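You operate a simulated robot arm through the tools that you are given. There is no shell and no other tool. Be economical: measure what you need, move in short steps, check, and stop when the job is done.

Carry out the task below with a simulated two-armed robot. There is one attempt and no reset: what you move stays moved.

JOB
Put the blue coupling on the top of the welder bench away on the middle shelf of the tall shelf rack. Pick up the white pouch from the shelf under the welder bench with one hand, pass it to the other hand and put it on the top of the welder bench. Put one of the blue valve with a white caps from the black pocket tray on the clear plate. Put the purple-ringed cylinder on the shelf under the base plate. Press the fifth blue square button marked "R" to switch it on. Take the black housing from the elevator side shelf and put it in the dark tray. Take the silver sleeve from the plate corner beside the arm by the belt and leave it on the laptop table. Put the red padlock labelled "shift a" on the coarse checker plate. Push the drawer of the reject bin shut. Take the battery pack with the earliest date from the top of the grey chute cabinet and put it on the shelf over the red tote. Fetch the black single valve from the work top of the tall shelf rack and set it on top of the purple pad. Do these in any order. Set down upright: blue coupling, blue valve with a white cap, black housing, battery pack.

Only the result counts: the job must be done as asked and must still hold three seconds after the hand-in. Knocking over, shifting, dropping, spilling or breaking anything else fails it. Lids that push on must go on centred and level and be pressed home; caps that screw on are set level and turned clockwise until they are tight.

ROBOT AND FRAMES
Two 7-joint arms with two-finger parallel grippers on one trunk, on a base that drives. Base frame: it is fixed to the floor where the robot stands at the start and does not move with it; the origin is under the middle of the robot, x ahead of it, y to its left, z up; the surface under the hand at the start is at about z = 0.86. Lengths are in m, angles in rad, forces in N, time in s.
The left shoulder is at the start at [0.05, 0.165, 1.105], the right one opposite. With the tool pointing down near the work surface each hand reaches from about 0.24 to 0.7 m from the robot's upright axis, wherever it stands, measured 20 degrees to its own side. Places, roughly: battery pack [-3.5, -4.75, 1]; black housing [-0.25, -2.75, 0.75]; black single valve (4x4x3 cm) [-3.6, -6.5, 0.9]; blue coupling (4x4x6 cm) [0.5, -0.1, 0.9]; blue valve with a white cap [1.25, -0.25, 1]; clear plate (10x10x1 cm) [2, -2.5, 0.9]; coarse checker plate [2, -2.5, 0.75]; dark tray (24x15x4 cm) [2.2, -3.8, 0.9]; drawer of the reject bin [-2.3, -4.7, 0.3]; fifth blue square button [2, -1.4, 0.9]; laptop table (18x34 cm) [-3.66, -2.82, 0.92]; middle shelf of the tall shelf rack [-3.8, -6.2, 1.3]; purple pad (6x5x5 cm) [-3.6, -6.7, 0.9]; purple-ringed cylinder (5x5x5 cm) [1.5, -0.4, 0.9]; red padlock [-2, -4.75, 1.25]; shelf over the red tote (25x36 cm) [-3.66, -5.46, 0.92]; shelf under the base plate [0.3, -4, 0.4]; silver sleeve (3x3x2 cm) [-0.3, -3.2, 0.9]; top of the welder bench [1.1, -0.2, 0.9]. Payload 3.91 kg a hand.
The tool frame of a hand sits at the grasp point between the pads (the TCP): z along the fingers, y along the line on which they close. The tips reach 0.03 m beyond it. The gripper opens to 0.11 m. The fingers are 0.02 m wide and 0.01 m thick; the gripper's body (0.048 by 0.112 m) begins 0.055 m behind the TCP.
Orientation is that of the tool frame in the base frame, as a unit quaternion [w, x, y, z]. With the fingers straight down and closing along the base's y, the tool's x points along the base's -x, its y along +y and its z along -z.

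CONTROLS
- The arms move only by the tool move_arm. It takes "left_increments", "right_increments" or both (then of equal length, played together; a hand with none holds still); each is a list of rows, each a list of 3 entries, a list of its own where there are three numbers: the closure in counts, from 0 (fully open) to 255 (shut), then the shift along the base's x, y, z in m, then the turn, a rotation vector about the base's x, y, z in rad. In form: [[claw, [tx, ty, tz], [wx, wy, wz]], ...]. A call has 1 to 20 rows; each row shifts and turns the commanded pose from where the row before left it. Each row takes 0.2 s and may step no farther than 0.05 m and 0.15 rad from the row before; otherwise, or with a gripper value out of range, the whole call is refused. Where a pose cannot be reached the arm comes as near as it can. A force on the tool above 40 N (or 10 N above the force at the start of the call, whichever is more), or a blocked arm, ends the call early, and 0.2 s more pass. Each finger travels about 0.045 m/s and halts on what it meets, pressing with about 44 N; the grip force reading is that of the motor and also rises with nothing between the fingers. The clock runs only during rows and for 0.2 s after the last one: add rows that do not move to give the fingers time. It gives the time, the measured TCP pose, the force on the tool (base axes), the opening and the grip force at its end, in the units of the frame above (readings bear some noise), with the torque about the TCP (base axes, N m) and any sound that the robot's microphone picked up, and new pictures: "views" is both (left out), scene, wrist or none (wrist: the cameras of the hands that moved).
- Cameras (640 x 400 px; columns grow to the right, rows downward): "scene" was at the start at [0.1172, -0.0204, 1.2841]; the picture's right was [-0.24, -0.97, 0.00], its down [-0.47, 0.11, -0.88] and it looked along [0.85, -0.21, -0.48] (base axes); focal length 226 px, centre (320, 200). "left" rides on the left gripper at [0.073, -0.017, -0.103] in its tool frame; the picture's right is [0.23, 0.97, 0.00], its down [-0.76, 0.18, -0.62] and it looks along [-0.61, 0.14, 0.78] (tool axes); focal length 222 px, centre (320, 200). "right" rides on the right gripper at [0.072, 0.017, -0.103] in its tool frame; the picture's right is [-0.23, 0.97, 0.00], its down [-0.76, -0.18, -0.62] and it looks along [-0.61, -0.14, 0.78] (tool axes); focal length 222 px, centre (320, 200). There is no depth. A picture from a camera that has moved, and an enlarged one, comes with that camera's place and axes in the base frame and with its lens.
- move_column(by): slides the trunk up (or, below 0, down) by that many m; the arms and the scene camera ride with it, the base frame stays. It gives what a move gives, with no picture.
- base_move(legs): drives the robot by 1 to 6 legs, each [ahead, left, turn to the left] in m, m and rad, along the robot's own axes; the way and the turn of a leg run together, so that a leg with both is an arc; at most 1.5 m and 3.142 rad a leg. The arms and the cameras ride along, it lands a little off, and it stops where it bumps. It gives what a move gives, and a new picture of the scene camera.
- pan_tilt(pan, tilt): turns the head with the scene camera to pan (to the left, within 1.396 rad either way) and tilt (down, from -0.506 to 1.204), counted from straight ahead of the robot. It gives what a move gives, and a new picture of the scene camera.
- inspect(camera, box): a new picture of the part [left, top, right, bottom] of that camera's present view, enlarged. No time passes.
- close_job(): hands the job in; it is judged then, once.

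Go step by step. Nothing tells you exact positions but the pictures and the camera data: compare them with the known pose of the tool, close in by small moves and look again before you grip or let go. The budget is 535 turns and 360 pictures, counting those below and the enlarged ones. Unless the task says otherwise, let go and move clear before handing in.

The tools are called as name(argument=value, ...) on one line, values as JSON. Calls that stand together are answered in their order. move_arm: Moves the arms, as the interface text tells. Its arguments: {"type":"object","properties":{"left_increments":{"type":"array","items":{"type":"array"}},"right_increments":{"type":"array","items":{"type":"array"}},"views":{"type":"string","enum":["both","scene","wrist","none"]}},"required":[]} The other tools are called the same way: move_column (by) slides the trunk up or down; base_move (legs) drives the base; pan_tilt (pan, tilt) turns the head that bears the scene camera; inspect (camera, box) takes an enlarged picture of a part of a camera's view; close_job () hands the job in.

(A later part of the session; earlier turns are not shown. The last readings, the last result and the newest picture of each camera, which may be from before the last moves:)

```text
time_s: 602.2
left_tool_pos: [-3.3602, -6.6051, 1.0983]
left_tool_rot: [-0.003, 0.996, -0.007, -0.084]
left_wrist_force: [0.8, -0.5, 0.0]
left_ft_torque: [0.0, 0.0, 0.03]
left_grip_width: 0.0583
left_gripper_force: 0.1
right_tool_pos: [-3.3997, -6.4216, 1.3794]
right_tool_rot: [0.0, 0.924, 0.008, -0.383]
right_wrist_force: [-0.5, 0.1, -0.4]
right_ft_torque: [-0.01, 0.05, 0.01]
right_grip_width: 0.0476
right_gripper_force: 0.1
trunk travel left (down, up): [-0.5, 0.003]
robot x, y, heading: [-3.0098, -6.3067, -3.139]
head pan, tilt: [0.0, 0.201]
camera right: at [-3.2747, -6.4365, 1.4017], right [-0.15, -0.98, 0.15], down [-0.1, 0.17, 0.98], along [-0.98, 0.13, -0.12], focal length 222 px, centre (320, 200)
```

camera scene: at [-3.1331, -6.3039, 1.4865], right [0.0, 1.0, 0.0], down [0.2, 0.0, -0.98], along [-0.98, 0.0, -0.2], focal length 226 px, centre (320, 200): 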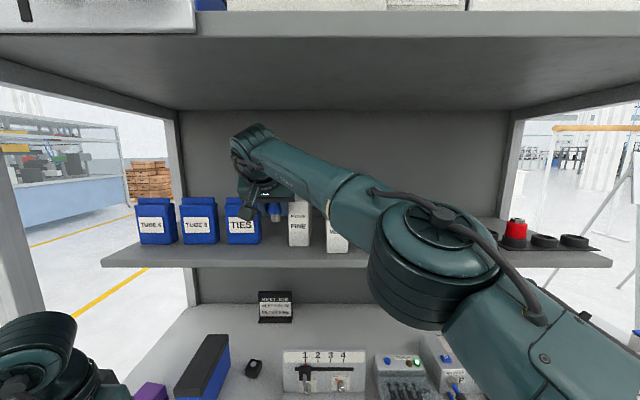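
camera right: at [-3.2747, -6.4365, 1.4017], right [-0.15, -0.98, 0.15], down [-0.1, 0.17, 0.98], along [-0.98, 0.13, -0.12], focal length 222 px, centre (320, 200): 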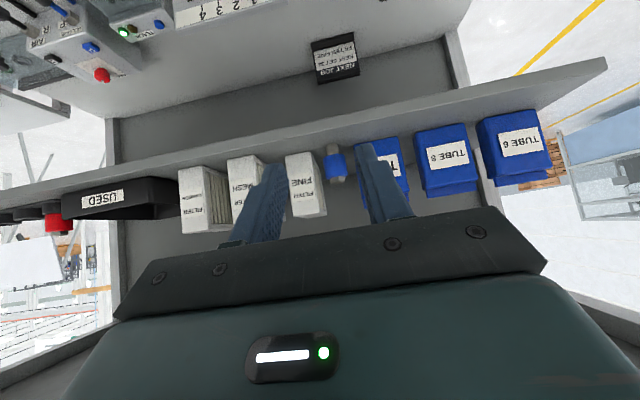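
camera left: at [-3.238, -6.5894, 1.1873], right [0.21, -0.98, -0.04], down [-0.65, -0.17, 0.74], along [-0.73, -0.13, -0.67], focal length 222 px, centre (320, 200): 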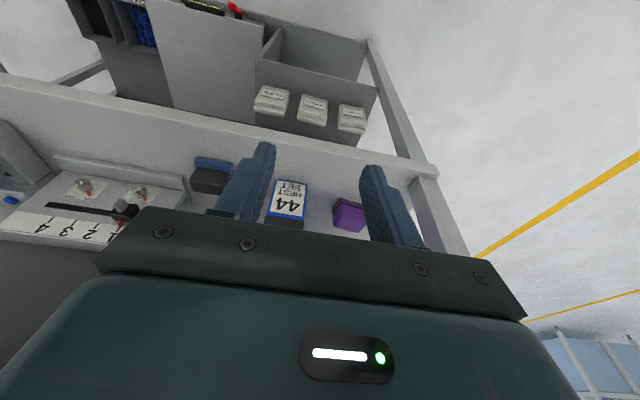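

The coupling stands between FINE and TIES. I move the right hand away and look at the work top for the black valve.

move_arm(right_increments=[[145, [0.02, 0.045, 0], [0, 0, 0]], [145, [0.02, 0.045, 0], [0, 0, 0]], [145, [0.02, 0.045, 0], [0, 0, 0]], [145, [0, 0.045, 0], [0, 0, 0]], [145, [0, 0.045, 0], [0, 0, 0]], [145, [0, 0.045, 0], [0, 0, 0]], [145, [0, 0.045, 0], [0, 0, 0]]], views="none")

pan_tilt(pan=0.3, tilt=0.8)

inspect(camera="scene", box=[180, 80, 400, 240])

```text
time_s: 603.9
left_tool_pos: [-3.3591, -6.6038, 1.0993]
left_tool_rot: [-0.002, 0.997, -0.007, -0.083]
left_wrist_force: [-0.2, 0.4, -0.1]
left_ft_torque: [0.01, 0.01, -0.01]
left_grip_width: 0.0583
left_gripper_force: 0.1
right_tool_pos: [-3.3433, -6.1055, 1.3745]
right_tool_rot: [-0.001, 0.923, 0.007, -0.384]
right_wrist_force: [-0.1, -0.2, -0.9]
right_ft_torque: [0.05, 0.0, -0.01]
right_grip_width: 0.0474
right_gripper_force: 0.0
trunk travel left (down, up): [-0.5, 0.003]
robot x, y, heading: [-3.0099, -6.3035, -3.14]
head pan, tilt: [0.0, 0.201]
```

```text
time_s: 604.9
left_tool_pos: [-3.3615, -6.6046, 1.098]
left_tool_rot: [-0.004, 0.997, -0.007, -0.083]
left_wrist_force: [0.4, -0.1, -0.6]
left_ft_torque: [0.04, -0.01, 0.01]
left_grip_width: 0.0584
left_gripper_force: 0.0
right_tool_pos: [-3.3439, -6.108, 1.3759]
right_tool_rot: [0.0, 0.924, 0.007, -0.383]
right_wrist_force: [0.0, -1.2, 0.1]
right_ft_torque: [0.02, 0.0, 0.01]
right_grip_width: 0.0475
right_gripper_force: 0.1
trunk travel left (down, up): [-0.5, 0.003]
robot x, y, heading: [-3.0119, -6.3048, -3.138]
head pan, tilt: [0.3, 0.799]
camera scene: at [-3.1159, -6.3277, 1.4333], right [-0.3, 0.96, 0.0], down [0.68, 0.21, -0.7], along [-0.67, -0.21, -0.72], focal length 226 px, centre (320, 200)
```

scene: 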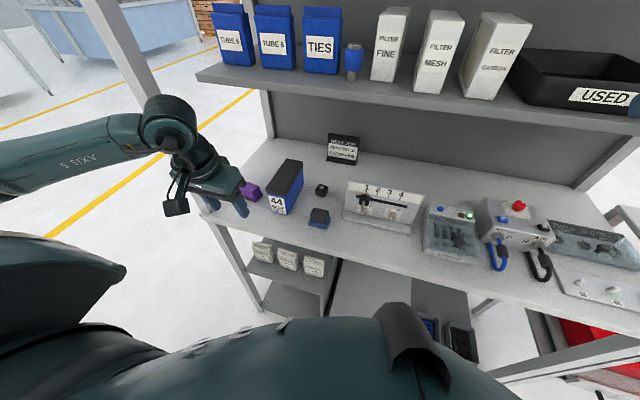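

```text
2.50 times, centred on (290, 160) of scene
camera zoom: at [-3.1159, -6.3277, 1.4333], right [-0.3, 0.96, 0.0], down [0.68, 0.21, -0.7], along [-0.67, -0.21, -0.72], focal length 564 px, centre (395, 300)
```

zoom: 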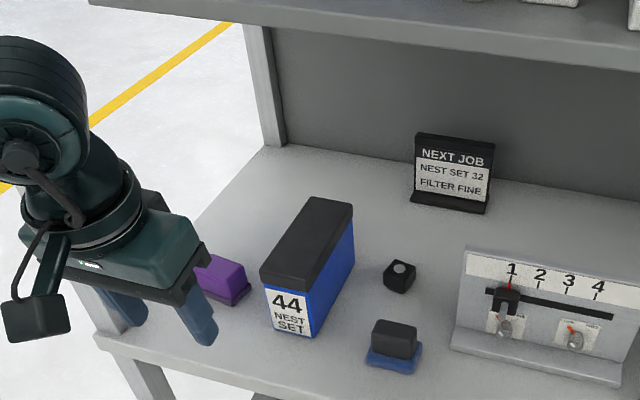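

The small black cube (4×4×3) at ≈[-3.635, -6.483] is the valve, and the purple pad is at ≈[-3.543, -6.69]. The middle shelf overhangs, so I pitch the left hand to 40° and come in from the front.

move_arm(left_increments=[[110, [-0.032, 0.0243, -0.011], [0, 0.105, 0]], [110, [-0.032, 0.0243, -0.011], [0, 0.105, 0]], [110, [-0.032, 0.0243, -0.011], [0, 0.105, 0]], [110, [-0.032, 0.0243, -0.011], [0, 0.105, 0]], [110, [-0.032, 0.0243, -0.011], [0, 0.105, 0]], [110, [0, 0, 0], [0, 0, 0]]], views="wrist")

```text
time_s: 606.2
left_tool_pos: [-3.5223, -6.4815, 1.0443]
left_tool_rot: [-0.002, 0.94, -0.007, -0.341]
left_wrist_force: [-0.3, 0.6, -0.3]
left_ft_torque: [0.01, 0.02, 0.02]
left_grip_width: 0.0626
left_gripper_force: 0.0
right_tool_pos: [-3.3428, -6.1083, 1.3755]
right_tool_rot: [0.0, 0.924, 0.008, -0.383]
right_wrist_force: [-0.2, 0.2, -0.3]
right_ft_torque: [-0.02, 0.0, 0.04]
right_grip_width: 0.0477
right_gripper_force: 0.0
trunk travel left (down, up): [-0.5, 0.003]
robot x, y, heading: [-3.0123, -6.3062, -3.142]
head pan, tilt: [0.3, 0.799]
camera left: at [-3.3995, -6.4664, 1.0761], right [0.16, -0.98, -0.14], down [-0.19, -0.17, 0.97], along [-0.97, -0.13, -0.21], focal length 222 px, centre (320, 200)
```

left: 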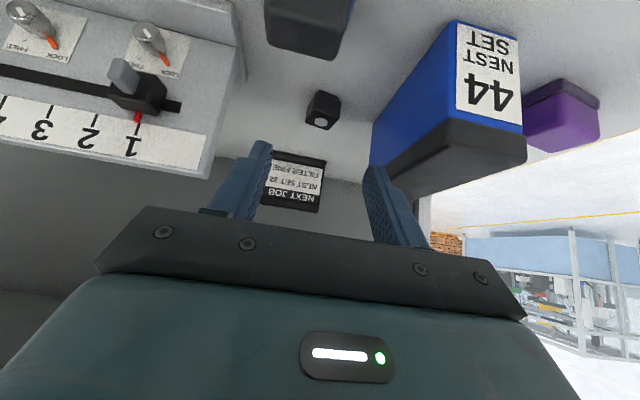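

I advance along the axis over the valve, then check.

move_arm(left_increments=[[110, [-0.028, -0.001, -0.03], [0, 0, 0]], [110, [-0.028, -0.001, -0.03], [0, 0, 0]], [110, [-0.028, -0.001, -0.031], [0, 0, 0]], [110, [-0.013, -0.001, -0.016], [0, 0, 0]], [110, [0, 0, 0], [0, 0, 0]]], views="wrist")

```text
time_s: 607.5
left_tool_pos: [-3.6186, -6.4849, 0.9376]
left_tool_rot: [-0.002, 0.94, -0.008, -0.34]
left_wrist_force: [0.8, -0.5, 0.7]
left_ft_torque: [-0.02, 0.0, -0.01]
left_grip_width: 0.0629
left_gripper_force: 0.2
right_tool_pos: [-3.3432, -6.1085, 1.3743]
right_tool_rot: [-0.002, 0.924, 0.006, -0.382]
right_wrist_force: [0.5, 1.1, -0.8]
right_ft_torque: [0.0, 0.02, -0.02]
right_grip_width: 0.0474
right_gripper_force: 0.1
trunk travel left (down, up): [-0.5, 0.003]
robot x, y, heading: [-3.0094, -6.3074, -3.135]
head pan, tilt: [0.3, 0.799]
camera left: at [-3.4956, -6.4703, 0.9693], right [0.16, -0.98, -0.14], down [-0.19, -0.17, 0.97], along [-0.97, -0.13, -0.21], focal length 222 px, centre (320, 200)
```

left: 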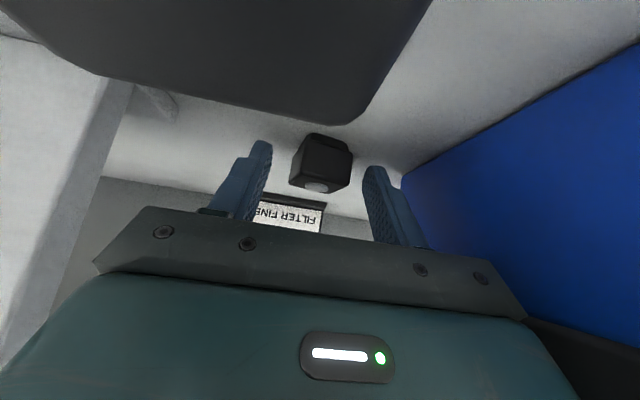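

The camera would come too near the black-and-blue block. I reduce the pitch to about 28°, which raises the camera, then finish the approach.

move_arm(left_increments=[[110, [0, 0, 0], [0, -0.105, 0]], [110, [0, 0, 0], [0, -0.105, 0]], [110, [-0.016, -0.002, -0.006], [0, 0, 0]], [110, [-0.004, 0, -0.01], [0, 0, 0]], [110, [0, 0, 0], [0, 0, 0]]], views="wrist")

```text
time_s: 608.6
left_tool_pos: [-3.6388, -6.4874, 0.931]
left_tool_rot: [-0.004, 0.969, -0.007, -0.246]
left_wrist_force: [11.1, 1.5, 18.6]
left_ft_torque: [-0.63, -0.2, 0.48]
left_grip_width: 0.0621
left_gripper_force: 0.1
right_tool_pos: [-3.3409, -6.1082, 1.3768]
right_tool_rot: [-0.001, 0.923, 0.007, -0.384]
right_wrist_force: [-0.3, -0.7, -0.3]
right_ft_torque: [-0.04, 0.04, 0.01]
right_grip_width: 0.0475
right_gripper_force: 0.0
trunk travel left (down, up): [-0.5, 0.003]
robot x, y, heading: [-3.0068, -6.3026, -3.14]
head pan, tilt: [0.3, 0.799]
stopped in row 5 (left hand): the force on the tool passed its limit at 45 N (the readings are from after the stop); the commanded pose is now the measured one
camera left: at [-3.5247, -6.4719, 0.9863], right [0.19, -0.98, -0.11], down [-0.37, -0.18, 0.91], along [-0.91, -0.13, -0.4], focal length 222 px, centre (320, 200)
```

left: 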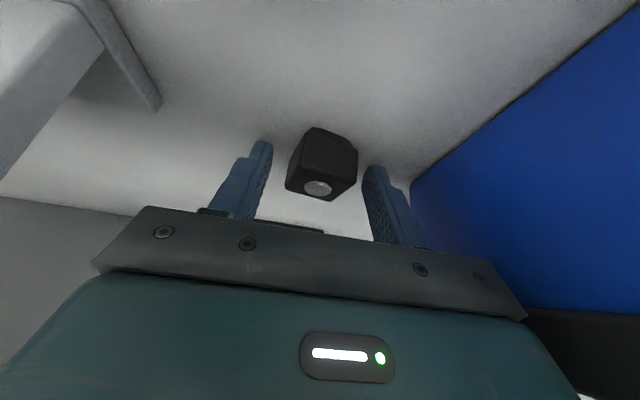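

The fingertips touched the work top, with the valve between them. I ease up 3 mm and close.

move_arm(left_increments=[[110, [0, 0, 0.003], [0, 0, 0]], [170, [0, 0, 0], [0, 0, 0]], [255, [0, 0, 0], [0, 0, 0]], [255, [0, 0, 0], [0, 0, 0]], [255, [0, 0, 0], [0, 0, 0]], [255, [0, 0, 0.01], [0, 0, 0]], [255, [0.01, 0, 0.03], [0, 0, 0]], [255, [0.015, 0, 0.03], [0, 0, 0]], [255, [0.02, 0, 0.03], [0, 0, 0]], [255, [0, 0, 0], [0, 0, 0]]], views="wrist")

```text
time_s: 610.8
left_tool_pos: [-3.595, -6.4875, 1.0294]
left_tool_rot: [-0.003, 0.97, -0.007, -0.242]
left_wrist_force: [-0.3, -0.7, -0.8]
left_ft_torque: [0.02, 0.03, 0.0]
left_grip_width: 0.0329
left_gripper_force: 43.8
right_tool_pos: [-3.3435, -6.1072, 1.3745]
right_tool_rot: [-0.001, 0.924, 0.008, -0.383]
right_wrist_force: [-0.3, -0.9, -1.4]
right_ft_torque: [0.01, 0.0, -0.03]
right_grip_width: 0.0476
right_gripper_force: 0.0
trunk travel left (down, up): [-0.5, 0.003]
robot x, y, heading: [-3.0064, -6.3045, -3.142]
head pan, tilt: [0.3, 0.799]
camera left: at [-3.4809, -6.4725, 1.0845], right [0.19, -0.98, -0.11], down [-0.38, -0.17, 0.91], along [-0.9, -0.13, -0.41], focal length 222 px, centre (320, 200)
```

left: 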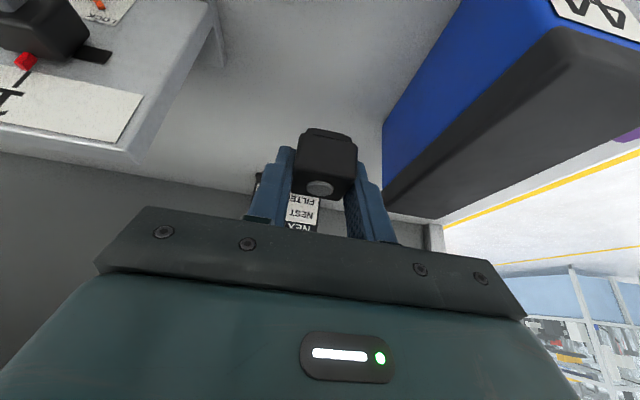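

The valve is held. I raise it above the NEST SET box, shift the base back and left, and look at the pad.

move_arm(left_increments=[[255, [0.02, 0, 0.04], [0, 0, 0]], [255, [0.01, 0, 0.04], [0, 0, 0]], [255, [0, 0, 0.02], [0, 0, 0]]], views="none")

base_move(legs=[[-0.06, 0.14, 0]])

move_arm(left_increments=[[255, [0, -0.03, 0], [0, 0, 0]], [255, [-0.01, -0.03, 0], [0, 0, 0]], [255, [0, 0, 0], [0, 0, 0]]], views="wrist")

```text
time_s: 611.6
left_tool_pos: [-3.5653, -6.4887, 1.1276]
left_tool_rot: [-0.003, 0.97, -0.006, -0.243]
left_wrist_force: [-0.5, 0.1, -0.3]
left_ft_torque: [0.02, 0.0, -0.03]
left_grip_width: 0.0331
left_gripper_force: 43.9
right_tool_pos: [-3.3436, -6.1075, 1.376]
right_tool_rot: [0.0, 0.924, 0.008, -0.382]
right_wrist_force: [0.0, -0.5, 0.2]
right_ft_torque: [0.02, -0.02, 0.02]
right_grip_width: 0.0473
right_gripper_force: 0.1
trunk travel left (down, up): [-0.5, 0.003]
robot x, y, heading: [-3.0069, -6.3065, -3.141]
head pan, tilt: [0.3, 0.799]
```

```text
time_s: 613.5
left_tool_pos: [-3.5053, -6.6267, 1.1277]
left_tool_rot: [-0.004, 0.97, -0.007, -0.242]
left_wrist_force: [0.2, -0.3, 0.5]
left_ft_torque: [0.02, 0.01, -0.03]
left_grip_width: 0.0331
left_gripper_force: 44.2
right_tool_pos: [-3.2832, -6.2481, 1.3747]
right_tool_rot: [-0.001, 0.924, 0.006, -0.382]
right_wrist_force: [0.2, -0.8, 0.7]
right_ft_torque: [0.02, 0.01, -0.02]
right_grip_width: 0.0476
right_gripper_force: 0.0
trunk travel left (down, up): [-0.5, 0.003]
robot x, y, heading: [-2.9507, -6.4451, 3.141]
head pan, tilt: [0.3, 0.799]
camera scene: at [-3.0547, -6.4681, 1.4332], right [-0.3, 0.96, 0.0], down [0.68, 0.21, -0.7], along [-0.67, -0.21, -0.72], focal length 226 px, centre (320, 200)
```

scene: 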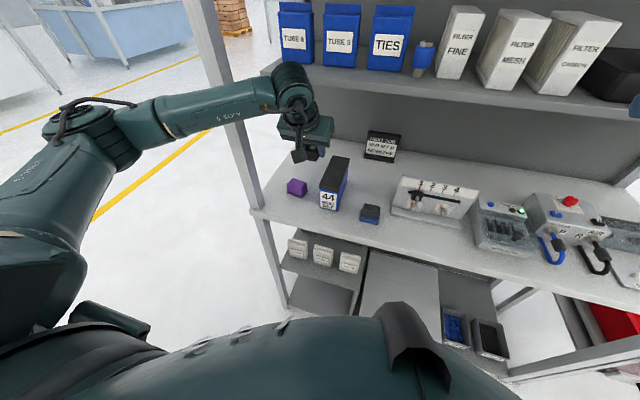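

```text
time_s: 614.3
left_tool_pos: [-3.5161, -6.6865, 1.1276]
left_tool_rot: [-0.003, 0.97, -0.008, -0.243]
left_wrist_force: [1.5, -0.2, 0.5]
left_ft_torque: [-0.03, 0.0, -0.01]
left_grip_width: 0.0328
left_gripper_force: 43.8
right_tool_pos: [-3.2822, -6.2483, 1.3745]
right_tool_rot: [0.0, 0.924, 0.008, -0.383]
right_wrist_force: [0.2, 0.0, 0.2]
right_ft_torque: [0.01, 0.03, 0.0]
right_grip_width: 0.0475
right_gripper_force: 0.0
trunk travel left (down, up): [-0.5, 0.003]
robot x, y, heading: [-2.9498, -6.4457, 3.146]
head pan, tilt: [0.3, 0.799]
camera left: at [-3.4026, -6.6716, 1.1832], right [0.18, -0.98, -0.11], down [-0.38, -0.17, 0.91], along [-0.91, -0.13, -0.4], focal length 222 px, centre (320, 200)
```

left: 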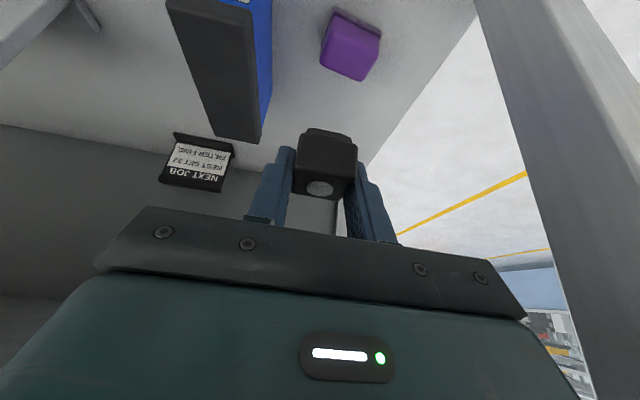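

The pad's top is at ≈[-3.565, -6.711], z≈0.925. The left-front post is near my forearm, so I move the base back 6 cm to straighten the arm, then align over the pad.

base_move(legs=[[-0.06, 0, 0]])

move_arm(left_increments=[[255, [-0.04, -0.005, 0], [0, 0, 0]], [255, [-0.04, -0.01, 0], [0, 0, 0]], [255, [-0.021, -0.01, 0], [0, 0, 0]], [255, [0, 0, -0.04], [0, 0, 0]], [255, [0, 0, -0.04], [0, 0, 0]], [255, [0, 0, 0], [0, 0, 0]]], views="wrist")

```text
time_s: 615.2
left_tool_pos: [-3.4556, -6.6871, 1.1281]
left_tool_rot: [-0.003, 0.97, -0.007, -0.242]
left_wrist_force: [-0.4, -0.5, -0.4]
left_ft_torque: [-0.01, 0.02, 0.01]
left_grip_width: 0.0326
left_gripper_force: 43.8
right_tool_pos: [-3.2205, -6.2477, 1.3766]
right_tool_rot: [0.0, 0.923, 0.007, -0.384]
right_wrist_force: [-0.7, -0.1, 0.4]
right_ft_torque: [0.05, 0.02, -0.06]
right_grip_width: 0.0477
right_gripper_force: 0.0
trunk travel left (down, up): [-0.5, 0.003]
robot x, y, heading: [-2.8833, -6.4454, 3.141]
head pan, tilt: [0.3, 0.799]
camera scene: at [-2.993, -6.4678, 1.4333], right [-0.3, 0.96, 0.0], down [0.68, 0.21, -0.7], along [-0.67, -0.21, -0.72], focal length 226 px, centre (320, 200)
```

scene: 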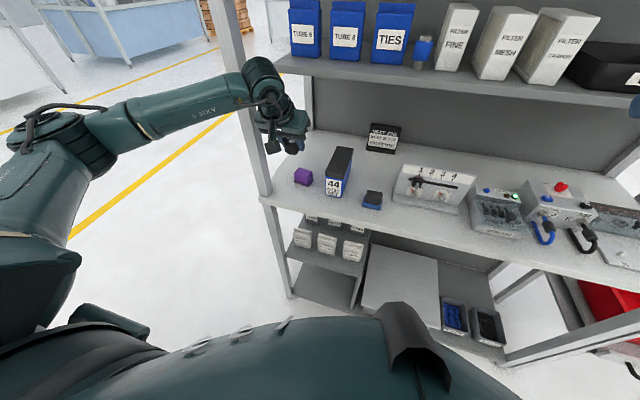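

```text
time_s: 616.6
left_tool_pos: [-3.5579, -6.7099, 1.0455]
left_tool_rot: [-0.003, 0.97, -0.007, -0.242]
left_wrist_force: [-0.5, 0.1, 0.3]
left_ft_torque: [0.02, 0.02, -0.02]
left_grip_width: 0.033
left_gripper_force: 44.3
right_tool_pos: [-3.2223, -6.2473, 1.3751]
right_tool_rot: [0.0, 0.924, 0.007, -0.383]
right_wrist_force: [0.4, 0.2, 0.6]
right_ft_torque: [0.0, 0.02, -0.02]
right_grip_width: 0.0475
right_gripper_force: 0.1
trunk travel left (down, up): [-0.5, 0.003]
robot x, y, heading: [-2.8859, -6.446, 3.146]
head pan, tilt: [0.3, 0.799]
camera left: at [-3.444, -6.6946, 1.1013], right [0.18, -0.98, -0.11], down [-0.38, -0.17, 0.91], along [-0.91, -0.13, -0.4], focal length 222 px, centre (320, 200)
```

left: 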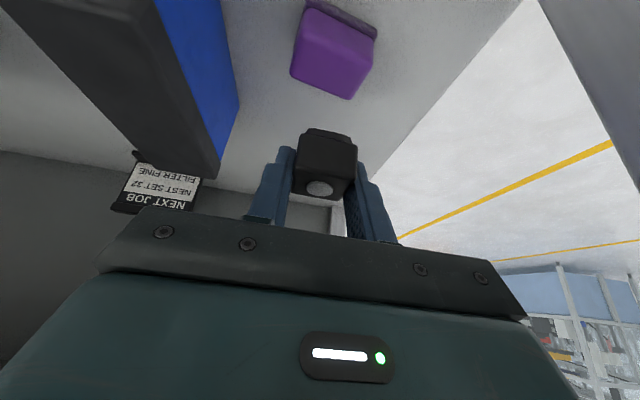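

Aligned over the pad. I lower stepwise to contact.

move_arm(left_increments=[[255, [0, 0.002, -0.04], [0, 0, 0]], [255, [0, 0, -0.03], [0, 0, 0]], [255, [0, 0, -0.007], [0, 0, 0]], [255, [0, 0, 0], [0, 0, 0]]], views="wrist")

```text
time_s: 617.6
left_tool_pos: [-3.5574, -6.7072, 0.9749]
left_tool_rot: [-0.003, 0.969, -0.006, -0.248]
left_wrist_force: [-0.1, -2.7, 25.2]
left_ft_torque: [-0.16, -0.01, 0.0]
left_grip_width: 0.033
left_gripper_force: 44.1
right_tool_pos: [-3.2195, -6.2461, 1.3776]
right_tool_rot: [-0.002, 0.923, 0.006, -0.384]
right_wrist_force: [-0.4, -0.7, -0.4]
right_ft_torque: [0.0, 0.01, -0.02]
right_grip_width: 0.0476
right_gripper_force: 0.1
trunk travel left (down, up): [-0.5, 0.003]
robot x, y, heading: [-2.8866, -6.4417, -3.145]
head pan, tilt: [0.3, 0.799]
camera left: at [-3.4428, -6.6922, 1.0303], right [0.18, -0.98, -0.11], down [-0.37, -0.18, 0.91], along [-0.91, -0.13, -0.39], focal length 222 px, centre (320, 200)
```

left: 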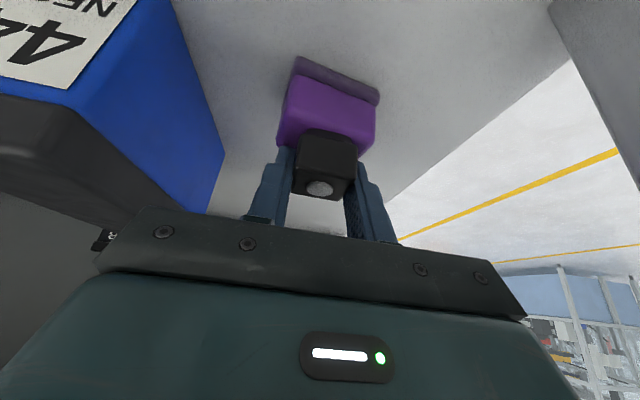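

The valve rests on the pad's centre. I open and back away along the axis.

move_arm(left_increments=[[255, [0, 0, 0.001], [0, 0, 0]], [180, [0, 0, 0], [0, 0, 0]], [120, [0, 0, 0], [0, 0, 0]], [120, [0, 0, 0], [0, 0, 0]], [120, [0.01, 0, 0.02], [0, 0, 0]], [120, [0.015, 0, 0.03], [0, 0, 0]], [120, [0.02, 0, 0.04], [0, 0, 0]], [120, [0.04, 0.01, 0.02], [0, 0, 0]], [120, [0.04, 0.02, 0], [0, 0, 0]], [120, [0.04, 0.02, 0], [0, 0, 0]]], views="scene")

inspect(camera="scene", box=[260, 120, 420, 220])

```text
time_s: 619.8
left_tool_pos: [-3.3889, -6.657, 1.0819]
left_tool_rot: [-0.002, 0.97, -0.007, -0.243]
left_wrist_force: [-0.5, -0.4, -0.2]
left_ft_torque: [0.01, 0.01, -0.01]
left_grip_width: 0.0582
left_gripper_force: 0.1
right_tool_pos: [-3.2215, -6.2481, 1.3759]
right_tool_rot: [-0.001, 0.924, 0.006, -0.382]
right_wrist_force: [-0.5, -0.4, 0.0]
right_ft_torque: [0.01, 0.01, 0.04]
right_grip_width: 0.0473
right_gripper_force: 0.1
trunk travel left (down, up): [-0.5, 0.003]
robot x, y, heading: [-2.8882, -6.442, 3.143]
head pan, tilt: [0.3, 0.799]
camera scene: at [-2.9936, -6.4677, 1.4333], right [-0.3, 0.96, 0.0], down [0.68, 0.21, -0.7], along [-0.67, -0.21, -0.72], focal length 226 px, centre (320, 200)
```

scene: 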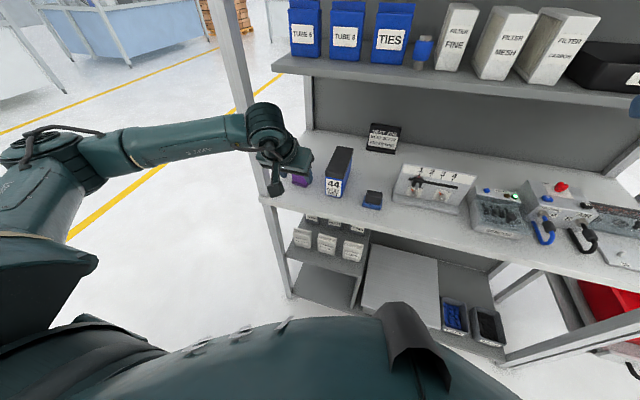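

```text
4.00 times, centred on (340, 170) of scene
camera zoom: at [-2.9936, -6.4677, 1.4333], right [-0.3, 0.96, 0.0], down [0.68, 0.21, -0.7], along [-0.67, -0.21, -0.72], focal length 902 px, centre (240, 320)
```

zoom: 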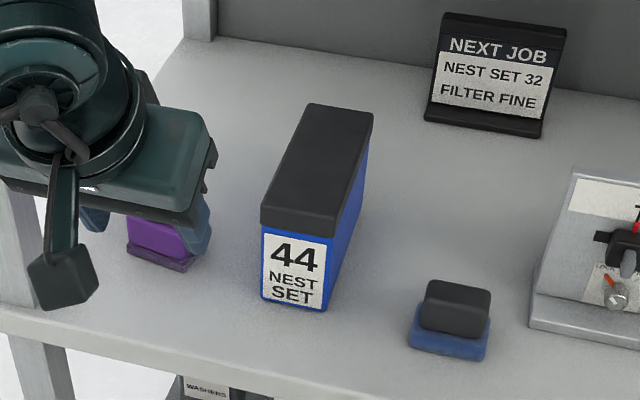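

I retract the left hand, move to y≈-5.2, and turn to face the cell's west side, where the reject bin and padlocks are.

move_arm(left_increments=[[120, [0.04, 0.02, 0.01], [0, 0, 0]], [120, [0.04, 0.02, 0.01], [0, 0, 0]], [120, [0.02, 0.02, 0.01], [0, 0, 0]]], views="none")

inspect(camera="scene", box=[260, 140, 360, 210])

base_move(legs=[[0, -1.2, 0], [0, 0, 1.571], [0, 0, 1.571]])

```text
time_s: 620.6
left_tool_pos: [-3.2922, -6.5981, 1.1104]
left_tool_rot: [-0.003, 0.97, -0.007, -0.242]
left_wrist_force: [-0.3, -0.3, 0.4]
left_ft_torque: [0.02, 0.01, 0.0]
left_grip_width: 0.0583
left_gripper_force: 0.1
right_tool_pos: [-3.2204, -6.2466, 1.3748]
right_tool_rot: [-0.001, 0.924, 0.007, -0.383]
right_wrist_force: [-0.1, 0.1, -0.4]
right_ft_torque: [-0.01, 0.03, 0.0]
right_grip_width: 0.0474
right_gripper_force: 0.0
trunk travel left (down, up): [-0.5, 0.003]
robot x, y, heading: [-2.8885, -6.4447, 3.144]
head pan, tilt: [0.3, 0.799]
```

```text
5.71 times, centred on (310, 175) of scene
camera zoom: at [-2.9942, -6.4672, 1.4332], right [-0.3, 0.96, 0.0], down [0.68, 0.21, -0.7], along [-0.67, -0.21, -0.72], focal length 1289 px, centre (377, 343)
```

zoom: 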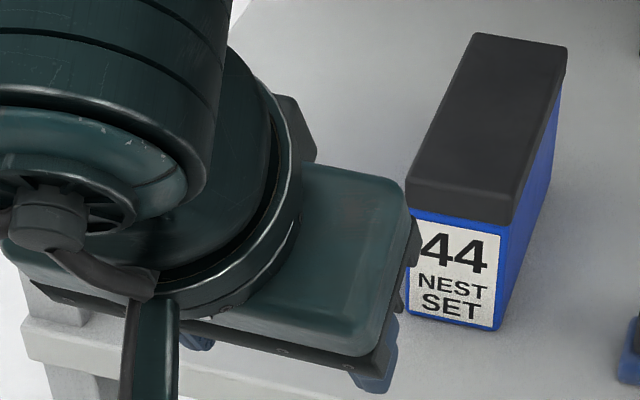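

```text
time_s: 638.9
left_tool_pos: [-2.4875, -5.1102, 1.111]
left_tool_rot: [0.243, 0.002, 0.97, -0.002]
left_wrist_force: [0.2, 0.1, -0.4]
left_ft_torque: [0.0, 0.02, 0.02]
left_grip_width: 0.0584
left_gripper_force: 0.1
right_tool_pos: [-2.5533, -5.4623, 1.375]
right_tool_rot: [0.382, -0.012, 0.924, 0.002]
right_wrist_force: [0.1, 0.4, -1.1]
right_ft_torque: [0.0, 0.01, -0.01]
right_grip_width: 0.0475
right_gripper_force: 0.0
trunk travel left (down, up): [-0.5, 0.003]
robot x, y, heading: [-2.8874, -5.2702, 0.002]
head pan, tilt: [0.3, 0.799]
camera scene: at [-2.7849, -5.2432, 1.4332], right [0.31, -0.95, 0.0], down [-0.68, -0.22, -0.7], along [0.66, 0.21, -0.72], focal length 226 px, centre (320, 200)
```

scene: 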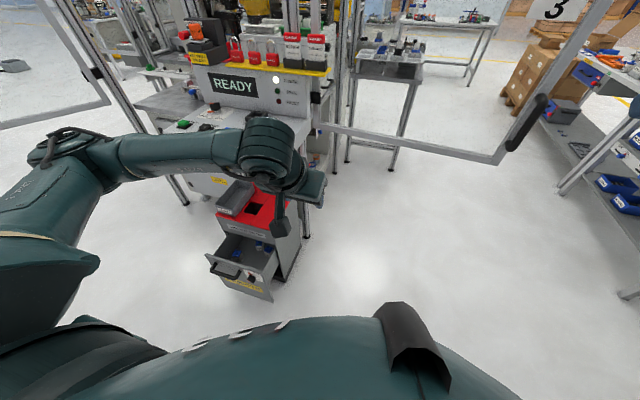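

I see red padlocks on the yellow ledge over the READY panel and the open drawer. I'll enlarge both.

inspect(camera="scene", box=[180, 20, 350, 100])

inspect(camera="scene", box=[180, 160, 340, 310])

```text
3.76 times, centred on (265, 60) of scene
camera zoom: at [-2.7849, -5.2432, 1.4332], right [0.31, -0.95, 0.0], down [-0.68, -0.22, -0.7], along [0.66, 0.21, -0.72], focal length 849 px, centre (527, 727)
```

zoom: 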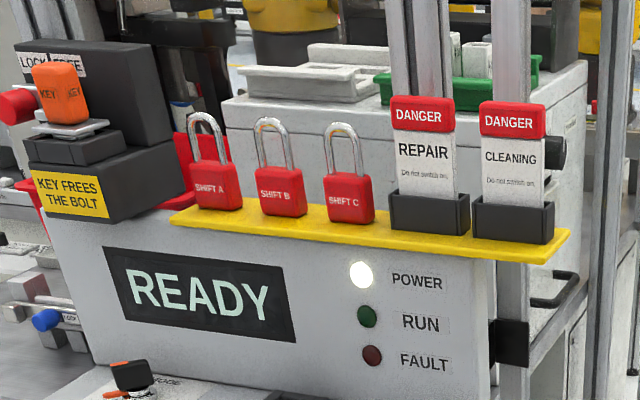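

```text
2.67 times, centred on (260, 235) of scene
camera zoom: at [-2.7849, -5.2432, 1.4332], right [0.31, -0.95, 0.0], down [-0.68, -0.22, -0.7], along [0.66, 0.21, -0.72], focal length 602 px, centre (480, 107)
```

zoom: 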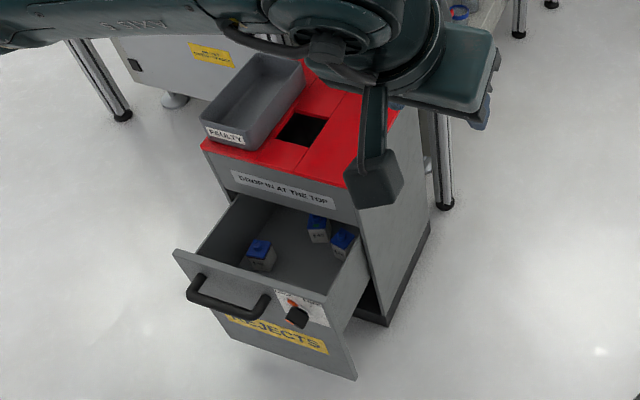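

SHIFT A is the leftmost padlock. The drawer front faces -x at x≈-2.42 (y -4.87…-4.55, z≈0.17–0.47). I line up, lower the trunk, and shape the left hand into a closed poker.

base_move(legs=[[-0.08, 0.38, 0]])

move_column(by=-0.4)

move_column(by=-0.09)

move_arm(left_increments=[[255, [-0.01, 0, -0.035], [0, -0.112, 0]], [255, [0, 0, -0.045], [0, -0.112, 0]], [255, [0, 0, -0.045], [0, -0.112, 0]], [255, [0, 0, -0.045], [0, -0.112, 0]], [255, [0, 0, -0.045], [0, -0.112, 0]], [255, [0, 0, -0.045], [0, 0, 0]], [255, [0, 0, -0.03], [0, 0, 0]], [255, [0, 0, 0], [0, 0, 0]]], views="both")

```text
time_s: 642.7
left_tool_pos: [-2.5679, -4.738, 1.1106]
left_tool_rot: [0.243, 0.006, 0.97, -0.003]
left_wrist_force: [0.3, -0.6, 0.2]
left_ft_torque: [-0.03, -0.02, -0.01]
left_grip_width: 0.0581
left_gripper_force: 0.1
right_tool_pos: [-2.6352, -5.09, 1.3755]
right_tool_rot: [0.384, -0.009, 0.923, -0.001]
right_wrist_force: [0.2, 0.0, -0.2]
right_ft_torque: [0.01, 0.02, -0.01]
right_grip_width: 0.0476
right_gripper_force: 0.0
trunk travel left (down, up): [-0.5, 0.003]
robot x, y, heading: [-2.9679, -4.8949, 0.009]
head pan, tilt: [0.3, 0.799]
camera scene: at [-2.8656, -4.8684, 1.4332], right [0.3, -0.95, 0.0], down [-0.68, -0.22, -0.7], along [0.67, 0.21, -0.72], focal length 226 px, centre (320, 200)
```

scene: 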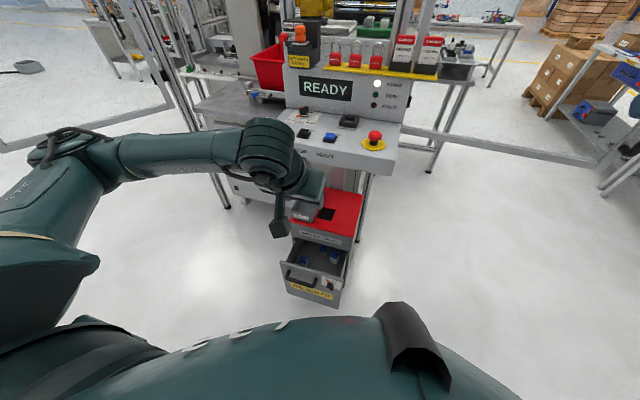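

```text
time_s: 646.6
left_tool_pos: [-2.5676, -4.7384, 0.7102]
left_tool_rot: [0.242, 0.006, 0.97, -0.004]
left_wrist_force: [0.2, 0.1, -0.5]
left_ft_torque: [0.03, 0.0, -0.01]
left_grip_width: 0.0581
left_gripper_force: 0.0
right_tool_pos: [-2.6365, -5.0898, 0.9749]
right_tool_rot: [0.382, -0.009, 0.924, 0.001]
right_wrist_force: [0.1, 0.6, 0.3]
right_ft_torque: [-0.01, 0.01, -0.01]
right_grip_width: 0.0473
right_gripper_force: 0.2
trunk travel left (down, up): [-0.1, 0.403]
robot x, y, heading: [-2.9722, -4.8921, 0.002]
head pan, tilt: [0.3, 0.799]
```

```text
time_s: 647.8
left_tool_pos: [-2.5675, -4.7391, 0.6212]
left_tool_rot: [0.244, 0.006, 0.97, -0.004]
left_wrist_force: [0.6, 0.0, -0.6]
left_ft_torque: [-0.01, 0.02, -0.01]
left_grip_width: 0.058
left_gripper_force: 0.1
right_tool_pos: [-2.6361, -5.0899, 0.8854]
right_tool_rot: [0.382, -0.009, 0.924, 0.0]
right_wrist_force: [-0.1, 0.1, -0.3]
right_ft_torque: [0.0, 0.02, -0.02]
right_grip_width: 0.0473
right_gripper_force: 0.1
trunk travel left (down, up): [-0.01, 0.493]
robot x, y, heading: [-2.9737, -4.8946, 0.007]
head pan, tilt: [0.3, 0.799]
```

```text
time_s: 649.6
left_tool_pos: [-2.5701, -4.7517, 0.4525]
left_tool_rot: [0.373, 0.004, 0.928, 0.002]
left_wrist_force: [1.0, -0.6, 0.1]
left_ft_torque: [-0.01, 0.01, 0.04]
left_grip_width: 0.0
left_gripper_force: 37.7
left hand out of reach, approached as far as the arm can: row 3, 4, 5, 7
right_tool_pos: [-2.6357, -5.0911, 0.8855]
right_tool_rot: [0.383, -0.008, 0.924, 0.0]
right_wrist_force: [-0.7, -1.0, -0.8]
right_ft_torque: [-0.02, 0.0, 0.0]
right_grip_width: 0.0474
right_gripper_force: 0.0
trunk travel left (down, up): [-0.01, 0.493]
robot x, y, heading: [-2.9717, -4.896, 0.004]
head pan, tilt: [0.3, 0.799]
camera scene: at [-2.8656, -4.8686, 0.9432], right [0.3, -0.95, 0.0], down [-0.68, -0.22, -0.7], along [0.67, 0.21, -0.72], focal length 226 px, centre (320, 200)
camera left: at [-2.6932, -4.7682, 0.4745], right [-0.16, 0.98, -0.15], down [0.12, 0.17, 0.98], along [0.98, 0.14, -0.14], focal length 222 px, centre (320, 200)
```

scene: 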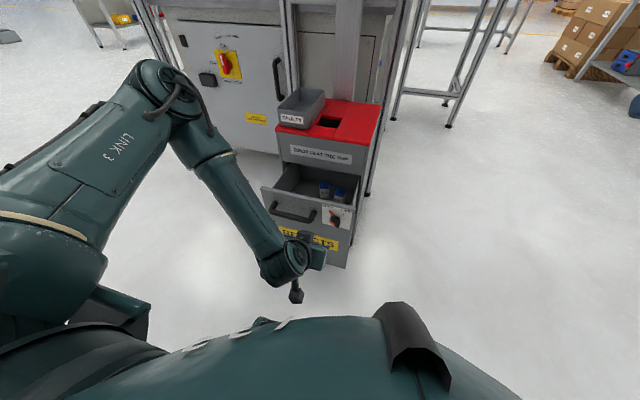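
left: 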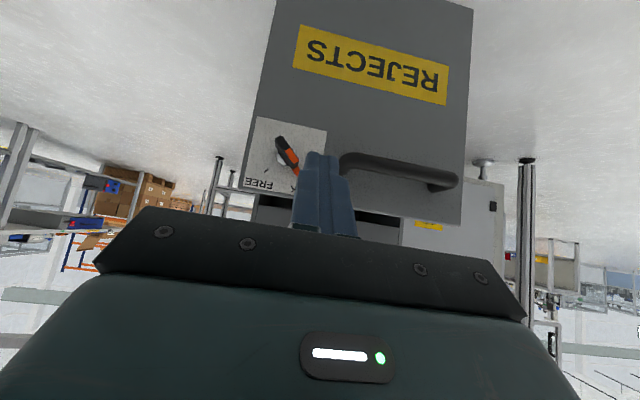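

The fingertips point between the knob (on FREE) and the handle. I lower slightly and push forward gently.

move_arm(left_increments=[[255, [0, 0, -0.04], [0, 0, 0]], [255, [0.04, 0, 0], [0, 0, 0]], [255, [0.04, 0, 0], [0, 0, 0]], [255, [0.03, 0, 0], [0, 0, 0]], [255, [0.02, 0, 0], [0, 0, 0]], [255, [0.02, 0, 0], [0, 0, 0]], [255, [0.02, 0, 0], [0, 0, 0]], [255, [0, 0, 0], [0, 0, 0]]], views="scene")

```text
time_s: 650.0
left_tool_pos: [-2.5662, -4.7645, 0.4356]
left_tool_rot: [0.375, 0.011, 0.927, 0.004]
left_wrist_force: [0.8, 8.5, 26.2]
left_ft_torque: [-0.34, 3.56, -1.13]
left_grip_width: 0.0
left_gripper_force: 37.5
left hand out of reach, approached as far as the arm can: row 1
right_tool_pos: [-2.6357, -5.0904, 0.8862]
right_tool_rot: [0.383, -0.008, 0.924, 0.0]
right_wrist_force: [-0.8, -0.4, 0.5]
right_ft_torque: [0.01, -0.03, -0.01]
right_grip_width: 0.0474
right_gripper_force: 0.1
trunk travel left (down, up): [-0.01, 0.493]
robot x, y, heading: [-2.9711, -4.8941, 0.002]
head pan, tilt: [0.3, 0.799]
stopped in row 1 (left hand): the force on the tool passed its limit at 132 N (the readings are from after the stop); the commanded pose is now the measured one
camera scene: at [-2.8662, -4.8687, 0.9439], right [0.3, -0.95, 0.0], down [-0.68, -0.21, -0.7], along [0.67, 0.21, -0.72], focal length 226 px, centre (320, 200)
```

scene: 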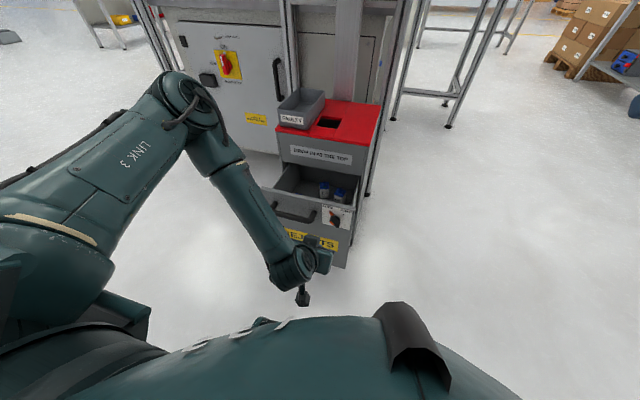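

The folded arm pressed against the robot itself. I go forward at this height instead.

move_arm(left_increments=[[255, [0.02, 0.005, 0.01], [0, 0, 0]], [255, [0.04, 0.005, 0], [0, 0, 0]], [255, [0.03, 0, -0.01], [0, 0, 0]], [255, [0.02, 0, -0.01], [0, 0, 0]], [255, [0.015, 0, 0], [0, 0, 0]], [255, [0, 0, 0], [0, 0, 0]]], views="wrist")

```text
time_s: 651.4
left_tool_pos: [-2.4421, -4.7565, 0.4224]
left_tool_rot: [0.373, 0.01, 0.928, 0.004]
left_wrist_force: [0.3, -0.6, -0.2]
left_ft_torque: [0.01, 0.01, -0.01]
left_grip_width: 0.0
left_gripper_force: 38.1
right_tool_pos: [-2.636, -5.0909, 0.8849]
right_tool_rot: [0.381, -0.008, 0.924, 0.0]
right_wrist_force: [0.0, 0.5, -0.8]
right_ft_torque: [-0.02, -0.01, 0.0]
right_grip_width: 0.0472
right_gripper_force: 0.1
trunk travel left (down, up): [-0.01, 0.493]
robot x, y, heading: [-2.9668, -4.8959, 0.005]
head pan, tilt: [0.3, 0.799]
camera left: at [-2.5643, -4.7709, 0.4451], right [-0.15, 0.98, -0.14], down [0.12, 0.16, 0.98], along [0.98, 0.13, -0.14], focal length 222 px, centre (320, 200)
```

left: 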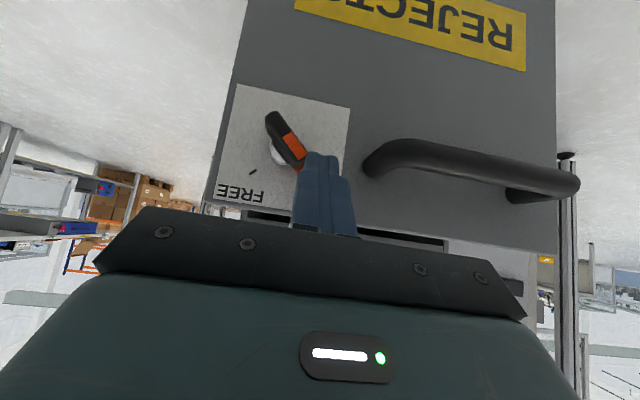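

I shift 10 mm away from the knob and push the panel forward.

move_arm(left_increments=[[255, [0, 0.011, 0], [0, 0, 0]], [255, [0.02, 0, 0], [0, 0, 0]], [255, [0.02, 0, 0], [0, 0, 0]], [255, [0.02, 0, 0], [0, 0, 0]], [255, [0.02, 0, 0], [0, 0, 0]], [255, [0.02, 0, 0], [0, 0, 0]], [255, [0.02, 0, 0], [0, 0, 0]], [255, [0, 0, 0], [0, 0, 0]]], views="scene")

```text
time_s: 653.2
left_tool_pos: [-2.3197, -4.7433, 0.4225]
left_tool_rot: [0.373, 0.01, 0.928, 0.004]
left_wrist_force: [0.3, -1.0, -0.3]
left_ft_torque: [0.0, 0.0, -0.02]
left_grip_width: 0.0
left_gripper_force: 37.6
right_tool_pos: [-2.6362, -5.09, 0.8852]
right_tool_rot: [0.382, -0.009, 0.924, 0.0]
right_wrist_force: [0.1, 0.5, -0.7]
right_ft_torque: [0.01, 0.0, 0.0]
right_grip_width: 0.0475
right_gripper_force: 0.1
trunk travel left (down, up): [-0.01, 0.493]
robot x, y, heading: [-2.9717, -4.8913, 0.008]
head pan, tilt: [0.3, 0.799]
camera scene: at [-2.8655, -4.8686, 0.9432], right [0.3, -0.95, 0.0], down [-0.68, -0.21, -0.7], along [0.67, 0.21, -0.72], focal length 226 px, centre (320, 200)
```

scene: 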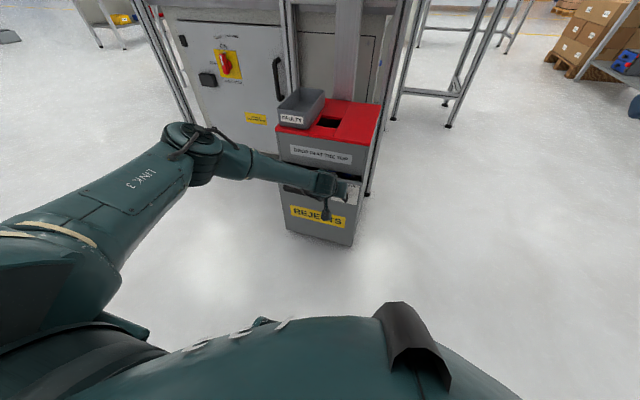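

The drawer moved in almost fully. I push on until it stops.

move_arm(left_increments=[[255, [0.01, 0, 0], [0, 0, 0]], [255, [0.01, 0, 0], [0, 0, 0]], [255, [0.01, 0, 0], [0, 0, 0]], [255, [0.01, 0, 0], [0, 0, 0]], [255, [0.01, 0, 0], [0, 0, 0]], [255, [0, 0, 0], [0, 0, 0]]], views="none")

inspect(camera="scene", box=[250, 80, 400, 260])

```text
time_s: 654.1
left_tool_pos: [-2.2912, -4.7426, 0.4187]
left_tool_rot: [0.369, 0.008, 0.929, 0.005]
left_wrist_force: [-7.2, -0.1, 5.5]
left_ft_torque: [0.0, -0.03, 0.01]
left_grip_width: 0.0
left_gripper_force: 37.5
right_tool_pos: [-2.6361, -5.0894, 0.8856]
right_tool_rot: [0.382, -0.009, 0.924, 0.0]
right_wrist_force: [0.2, -0.2, -0.5]
right_ft_torque: [0.0, 0.01, -0.01]
right_grip_width: 0.0473
right_gripper_force: 0.1
trunk travel left (down, up): [-0.01, 0.493]
robot x, y, heading: [-2.9724, -4.8963, 0.002]
head pan, tilt: [0.3, 0.799]
stopped in row 4 (left hand): the force on the tool passed its limit at 57 N (the readings are from after the stop); the commanded pose is now the measured one
```

```text
2.22 times, centred on (325, 170) of scene
camera zoom: at [-2.8662, -4.8685, 0.9433], right [0.3, -0.95, 0.0], down [-0.68, -0.22, -0.7], along [0.67, 0.21, -0.72], focal length 501 px, centre (309, 267)
```

zoom: 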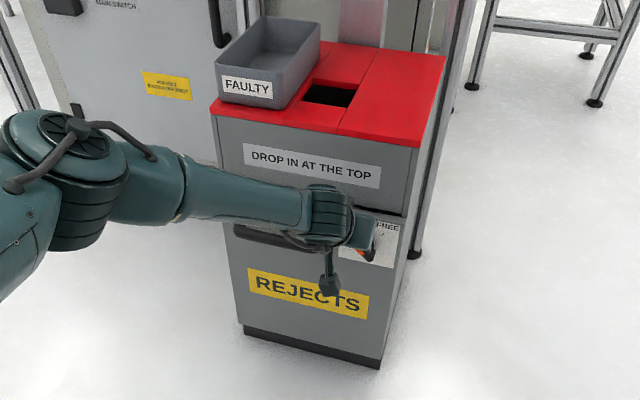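

The drawer is shut flush. I withdraw the hand, raise the trunk and move up for padlock SHIFT A.

move_arm(left_increments=[[255, [-0.03, 0, 0.01], [0, 0, 0]], [255, [-0.045, 0, 0.01], [0, 0, 0]], [255, [-0.045, 0, 0.015], [0, 0, 0]], [255, [-0.04, 0, 0.03], [0, 0, 0]], [255, [0, 0, 0.045], [0, 0, 0]], [120, [0, 0, 0.045], [0, 0, 0]], [100, [0, 0, 0.045], [0, 0, 0]], [100, [0, 0, 0], [0, 0, 0]]], views="none")

move_column(by=0.4)

move_column(by=0.09)

base_move(legs=[[0.27, 0, 0]])

```text
time_s: 655.9
left_tool_pos: [-2.4487, -4.7416, 0.6222]
left_tool_rot: [0.369, 0.009, 0.929, 0.004]
left_wrist_force: [0.5, -0.5, -0.3]
left_ft_torque: [-0.01, -0.01, 0.0]
left_grip_width: 0.0669
left_gripper_force: 0.6
right_tool_pos: [-2.6363, -5.09, 0.8852]
right_tool_rot: [0.382, -0.009, 0.924, -0.001]
right_wrist_force: [0.0, 0.7, 0.4]
right_ft_torque: [-0.02, -0.03, -0.01]
right_grip_width: 0.0474
right_gripper_force: 0.0
trunk travel left (down, up): [-0.01, 0.493]
robot x, y, heading: [-2.9684, -4.897, 0.005]
head pan, tilt: [0.3, 0.799]
```

```text
time_s: 659.7
left_tool_pos: [-2.4503, -4.7433, 1.0218]
left_tool_rot: [0.369, 0.008, 0.929, 0.005]
left_wrist_force: [0.3, -0.1, 0.8]
left_ft_torque: [-0.03, 0.02, 0.01]
left_grip_width: 0.067
left_gripper_force: 0.1
right_tool_pos: [-2.6352, -5.0895, 1.2862]
right_tool_rot: [0.382, -0.01, 0.924, 0.0]
right_wrist_force: [0.5, -0.6, -0.6]
right_ft_torque: [0.0, 0.0, 0.01]
right_grip_width: 0.0474
right_gripper_force: 0.0
trunk travel left (down, up): [-0.41, 0.093]
robot x, y, heading: [-2.9735, -4.891, 0.009]
head pan, tilt: [0.3, 0.799]
```

```text
time_s: 661.0
left_tool_pos: [-2.4484, -4.7425, 1.1118]
left_tool_rot: [0.37, 0.009, 0.929, 0.004]
left_wrist_force: [0.6, -0.2, 0.1]
left_ft_torque: [0.02, -0.01, -0.02]
left_grip_width: 0.0671
left_gripper_force: 0.1
right_tool_pos: [-2.6354, -5.0892, 1.3758]
right_tool_rot: [0.382, -0.009, 0.924, -0.001]
right_wrist_force: [0.2, -1.3, -0.4]
right_ft_torque: [-0.01, 0.0, 0.0]
right_grip_width: 0.0473
right_gripper_force: 0.1
trunk travel left (down, up): [-0.5, 0.003]
robot x, y, heading: [-2.9741, -4.895, 0.008]
head pan, tilt: [0.3, 0.799]
```

```text
time_s: 662.9
left_tool_pos: [-2.1818, -4.7438, 1.1107]
left_tool_rot: [0.369, 0.01, 0.929, 0.005]
left_wrist_force: [-0.5, -0.5, 0.3]
left_ft_torque: [0.02, 0.01, -0.02]
left_grip_width: 0.0671
left_gripper_force: 0.0
right_tool_pos: [-2.3701, -5.0897, 1.3745]
right_tool_rot: [0.382, -0.007, 0.924, -0.002]
right_wrist_force: [0.3, -0.6, 0.0]
right_ft_torque: [0.02, 0.03, -0.01]
right_grip_width: 0.0474
right_gripper_force: 0.1
trunk travel left (down, up): [-0.5, 0.003]
robot x, y, heading: [-2.705, -4.8916, -0.0]
head pan, tilt: [0.3, 0.799]
camera scene: at [-2.5986, -4.8679, 1.4331], right [0.3, -0.95, 0.0], down [-0.68, -0.21, -0.7], along [0.67, 0.21, -0.72], focal length 226 px, centre (320, 200)
```

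scene: 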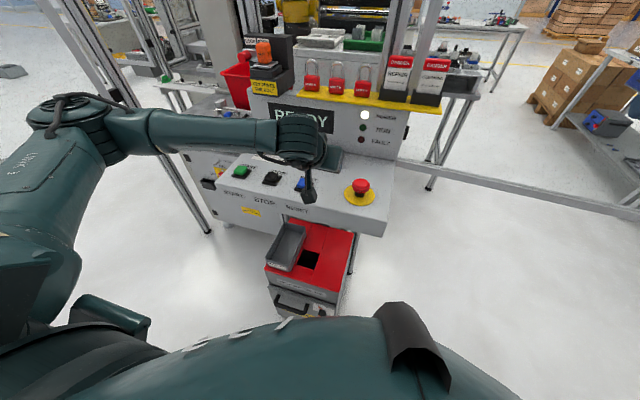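

Triangulated: SHIFT A stands at ≈[-1.93, -4.634], ledge z≈1.17. The reject bin keeps me back, so I pitch the left hand to ~55°, yaw it slightly, and approach the shackle from the front.

move_arm(left_increments=[[125, [0, 0, 0.045], [0, -0.07, 0]], [125, [0, 0, 0.045], [0, -0.07, 0]], [125, [0.01, 0.01, 0.045], [0, -0.06, 0]], [125, [0.025, 0.015, 0.035], [0, 0, 0.1]], [125, [0.03, 0.015, 0.03], [0, 0, 0.1]], [125, [0.03, 0.015, 0.023], [0, 0, 0.1]], [125, [0.032, 0.017, 0], [0, 0, 0]], [125, [0, 0, 0], [0, 0, 0]]], views="wrist")

```text
time_s: 664.7
left_tool_pos: [-2.056, -4.6725, 1.3362]
left_tool_rot: [0.454, -0.123, 0.879, 0.074]
left_wrist_force: [-0.8, -0.4, 0.6]
left_ft_torque: [-0.02, 0.01, 0.02]
left_grip_width: 0.0563
left_gripper_force: 0.0
right_tool_pos: [-2.3703, -5.0898, 1.3754]
right_tool_rot: [0.383, -0.007, 0.924, -0.002]
right_wrist_force: [0.5, -0.8, -0.5]
right_ft_torque: [-0.03, -0.02, 0.0]
right_grip_width: 0.0475
right_gripper_force: 0.0
trunk travel left (down, up): [-0.5, 0.003]
robot x, y, heading: [-2.7058, -4.8943, -0.003]
head pan, tilt: [0.3, 0.799]
camera left: at [-2.171, -4.7248, 1.3345], right [-0.4, 0.9, -0.17], down [-0.11, 0.13, 0.98], along [0.91, 0.42, 0.05], focal length 222 px, centre (320, 200)
```

left: 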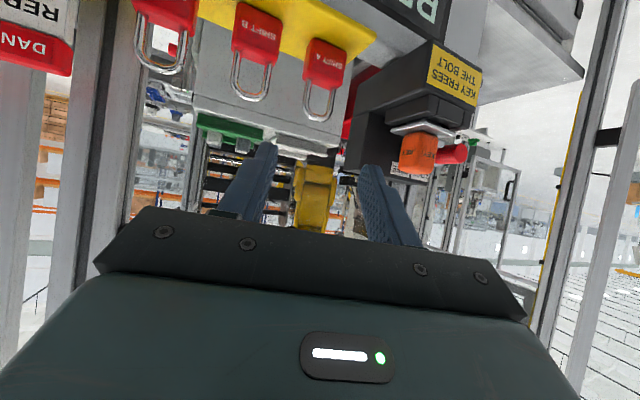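

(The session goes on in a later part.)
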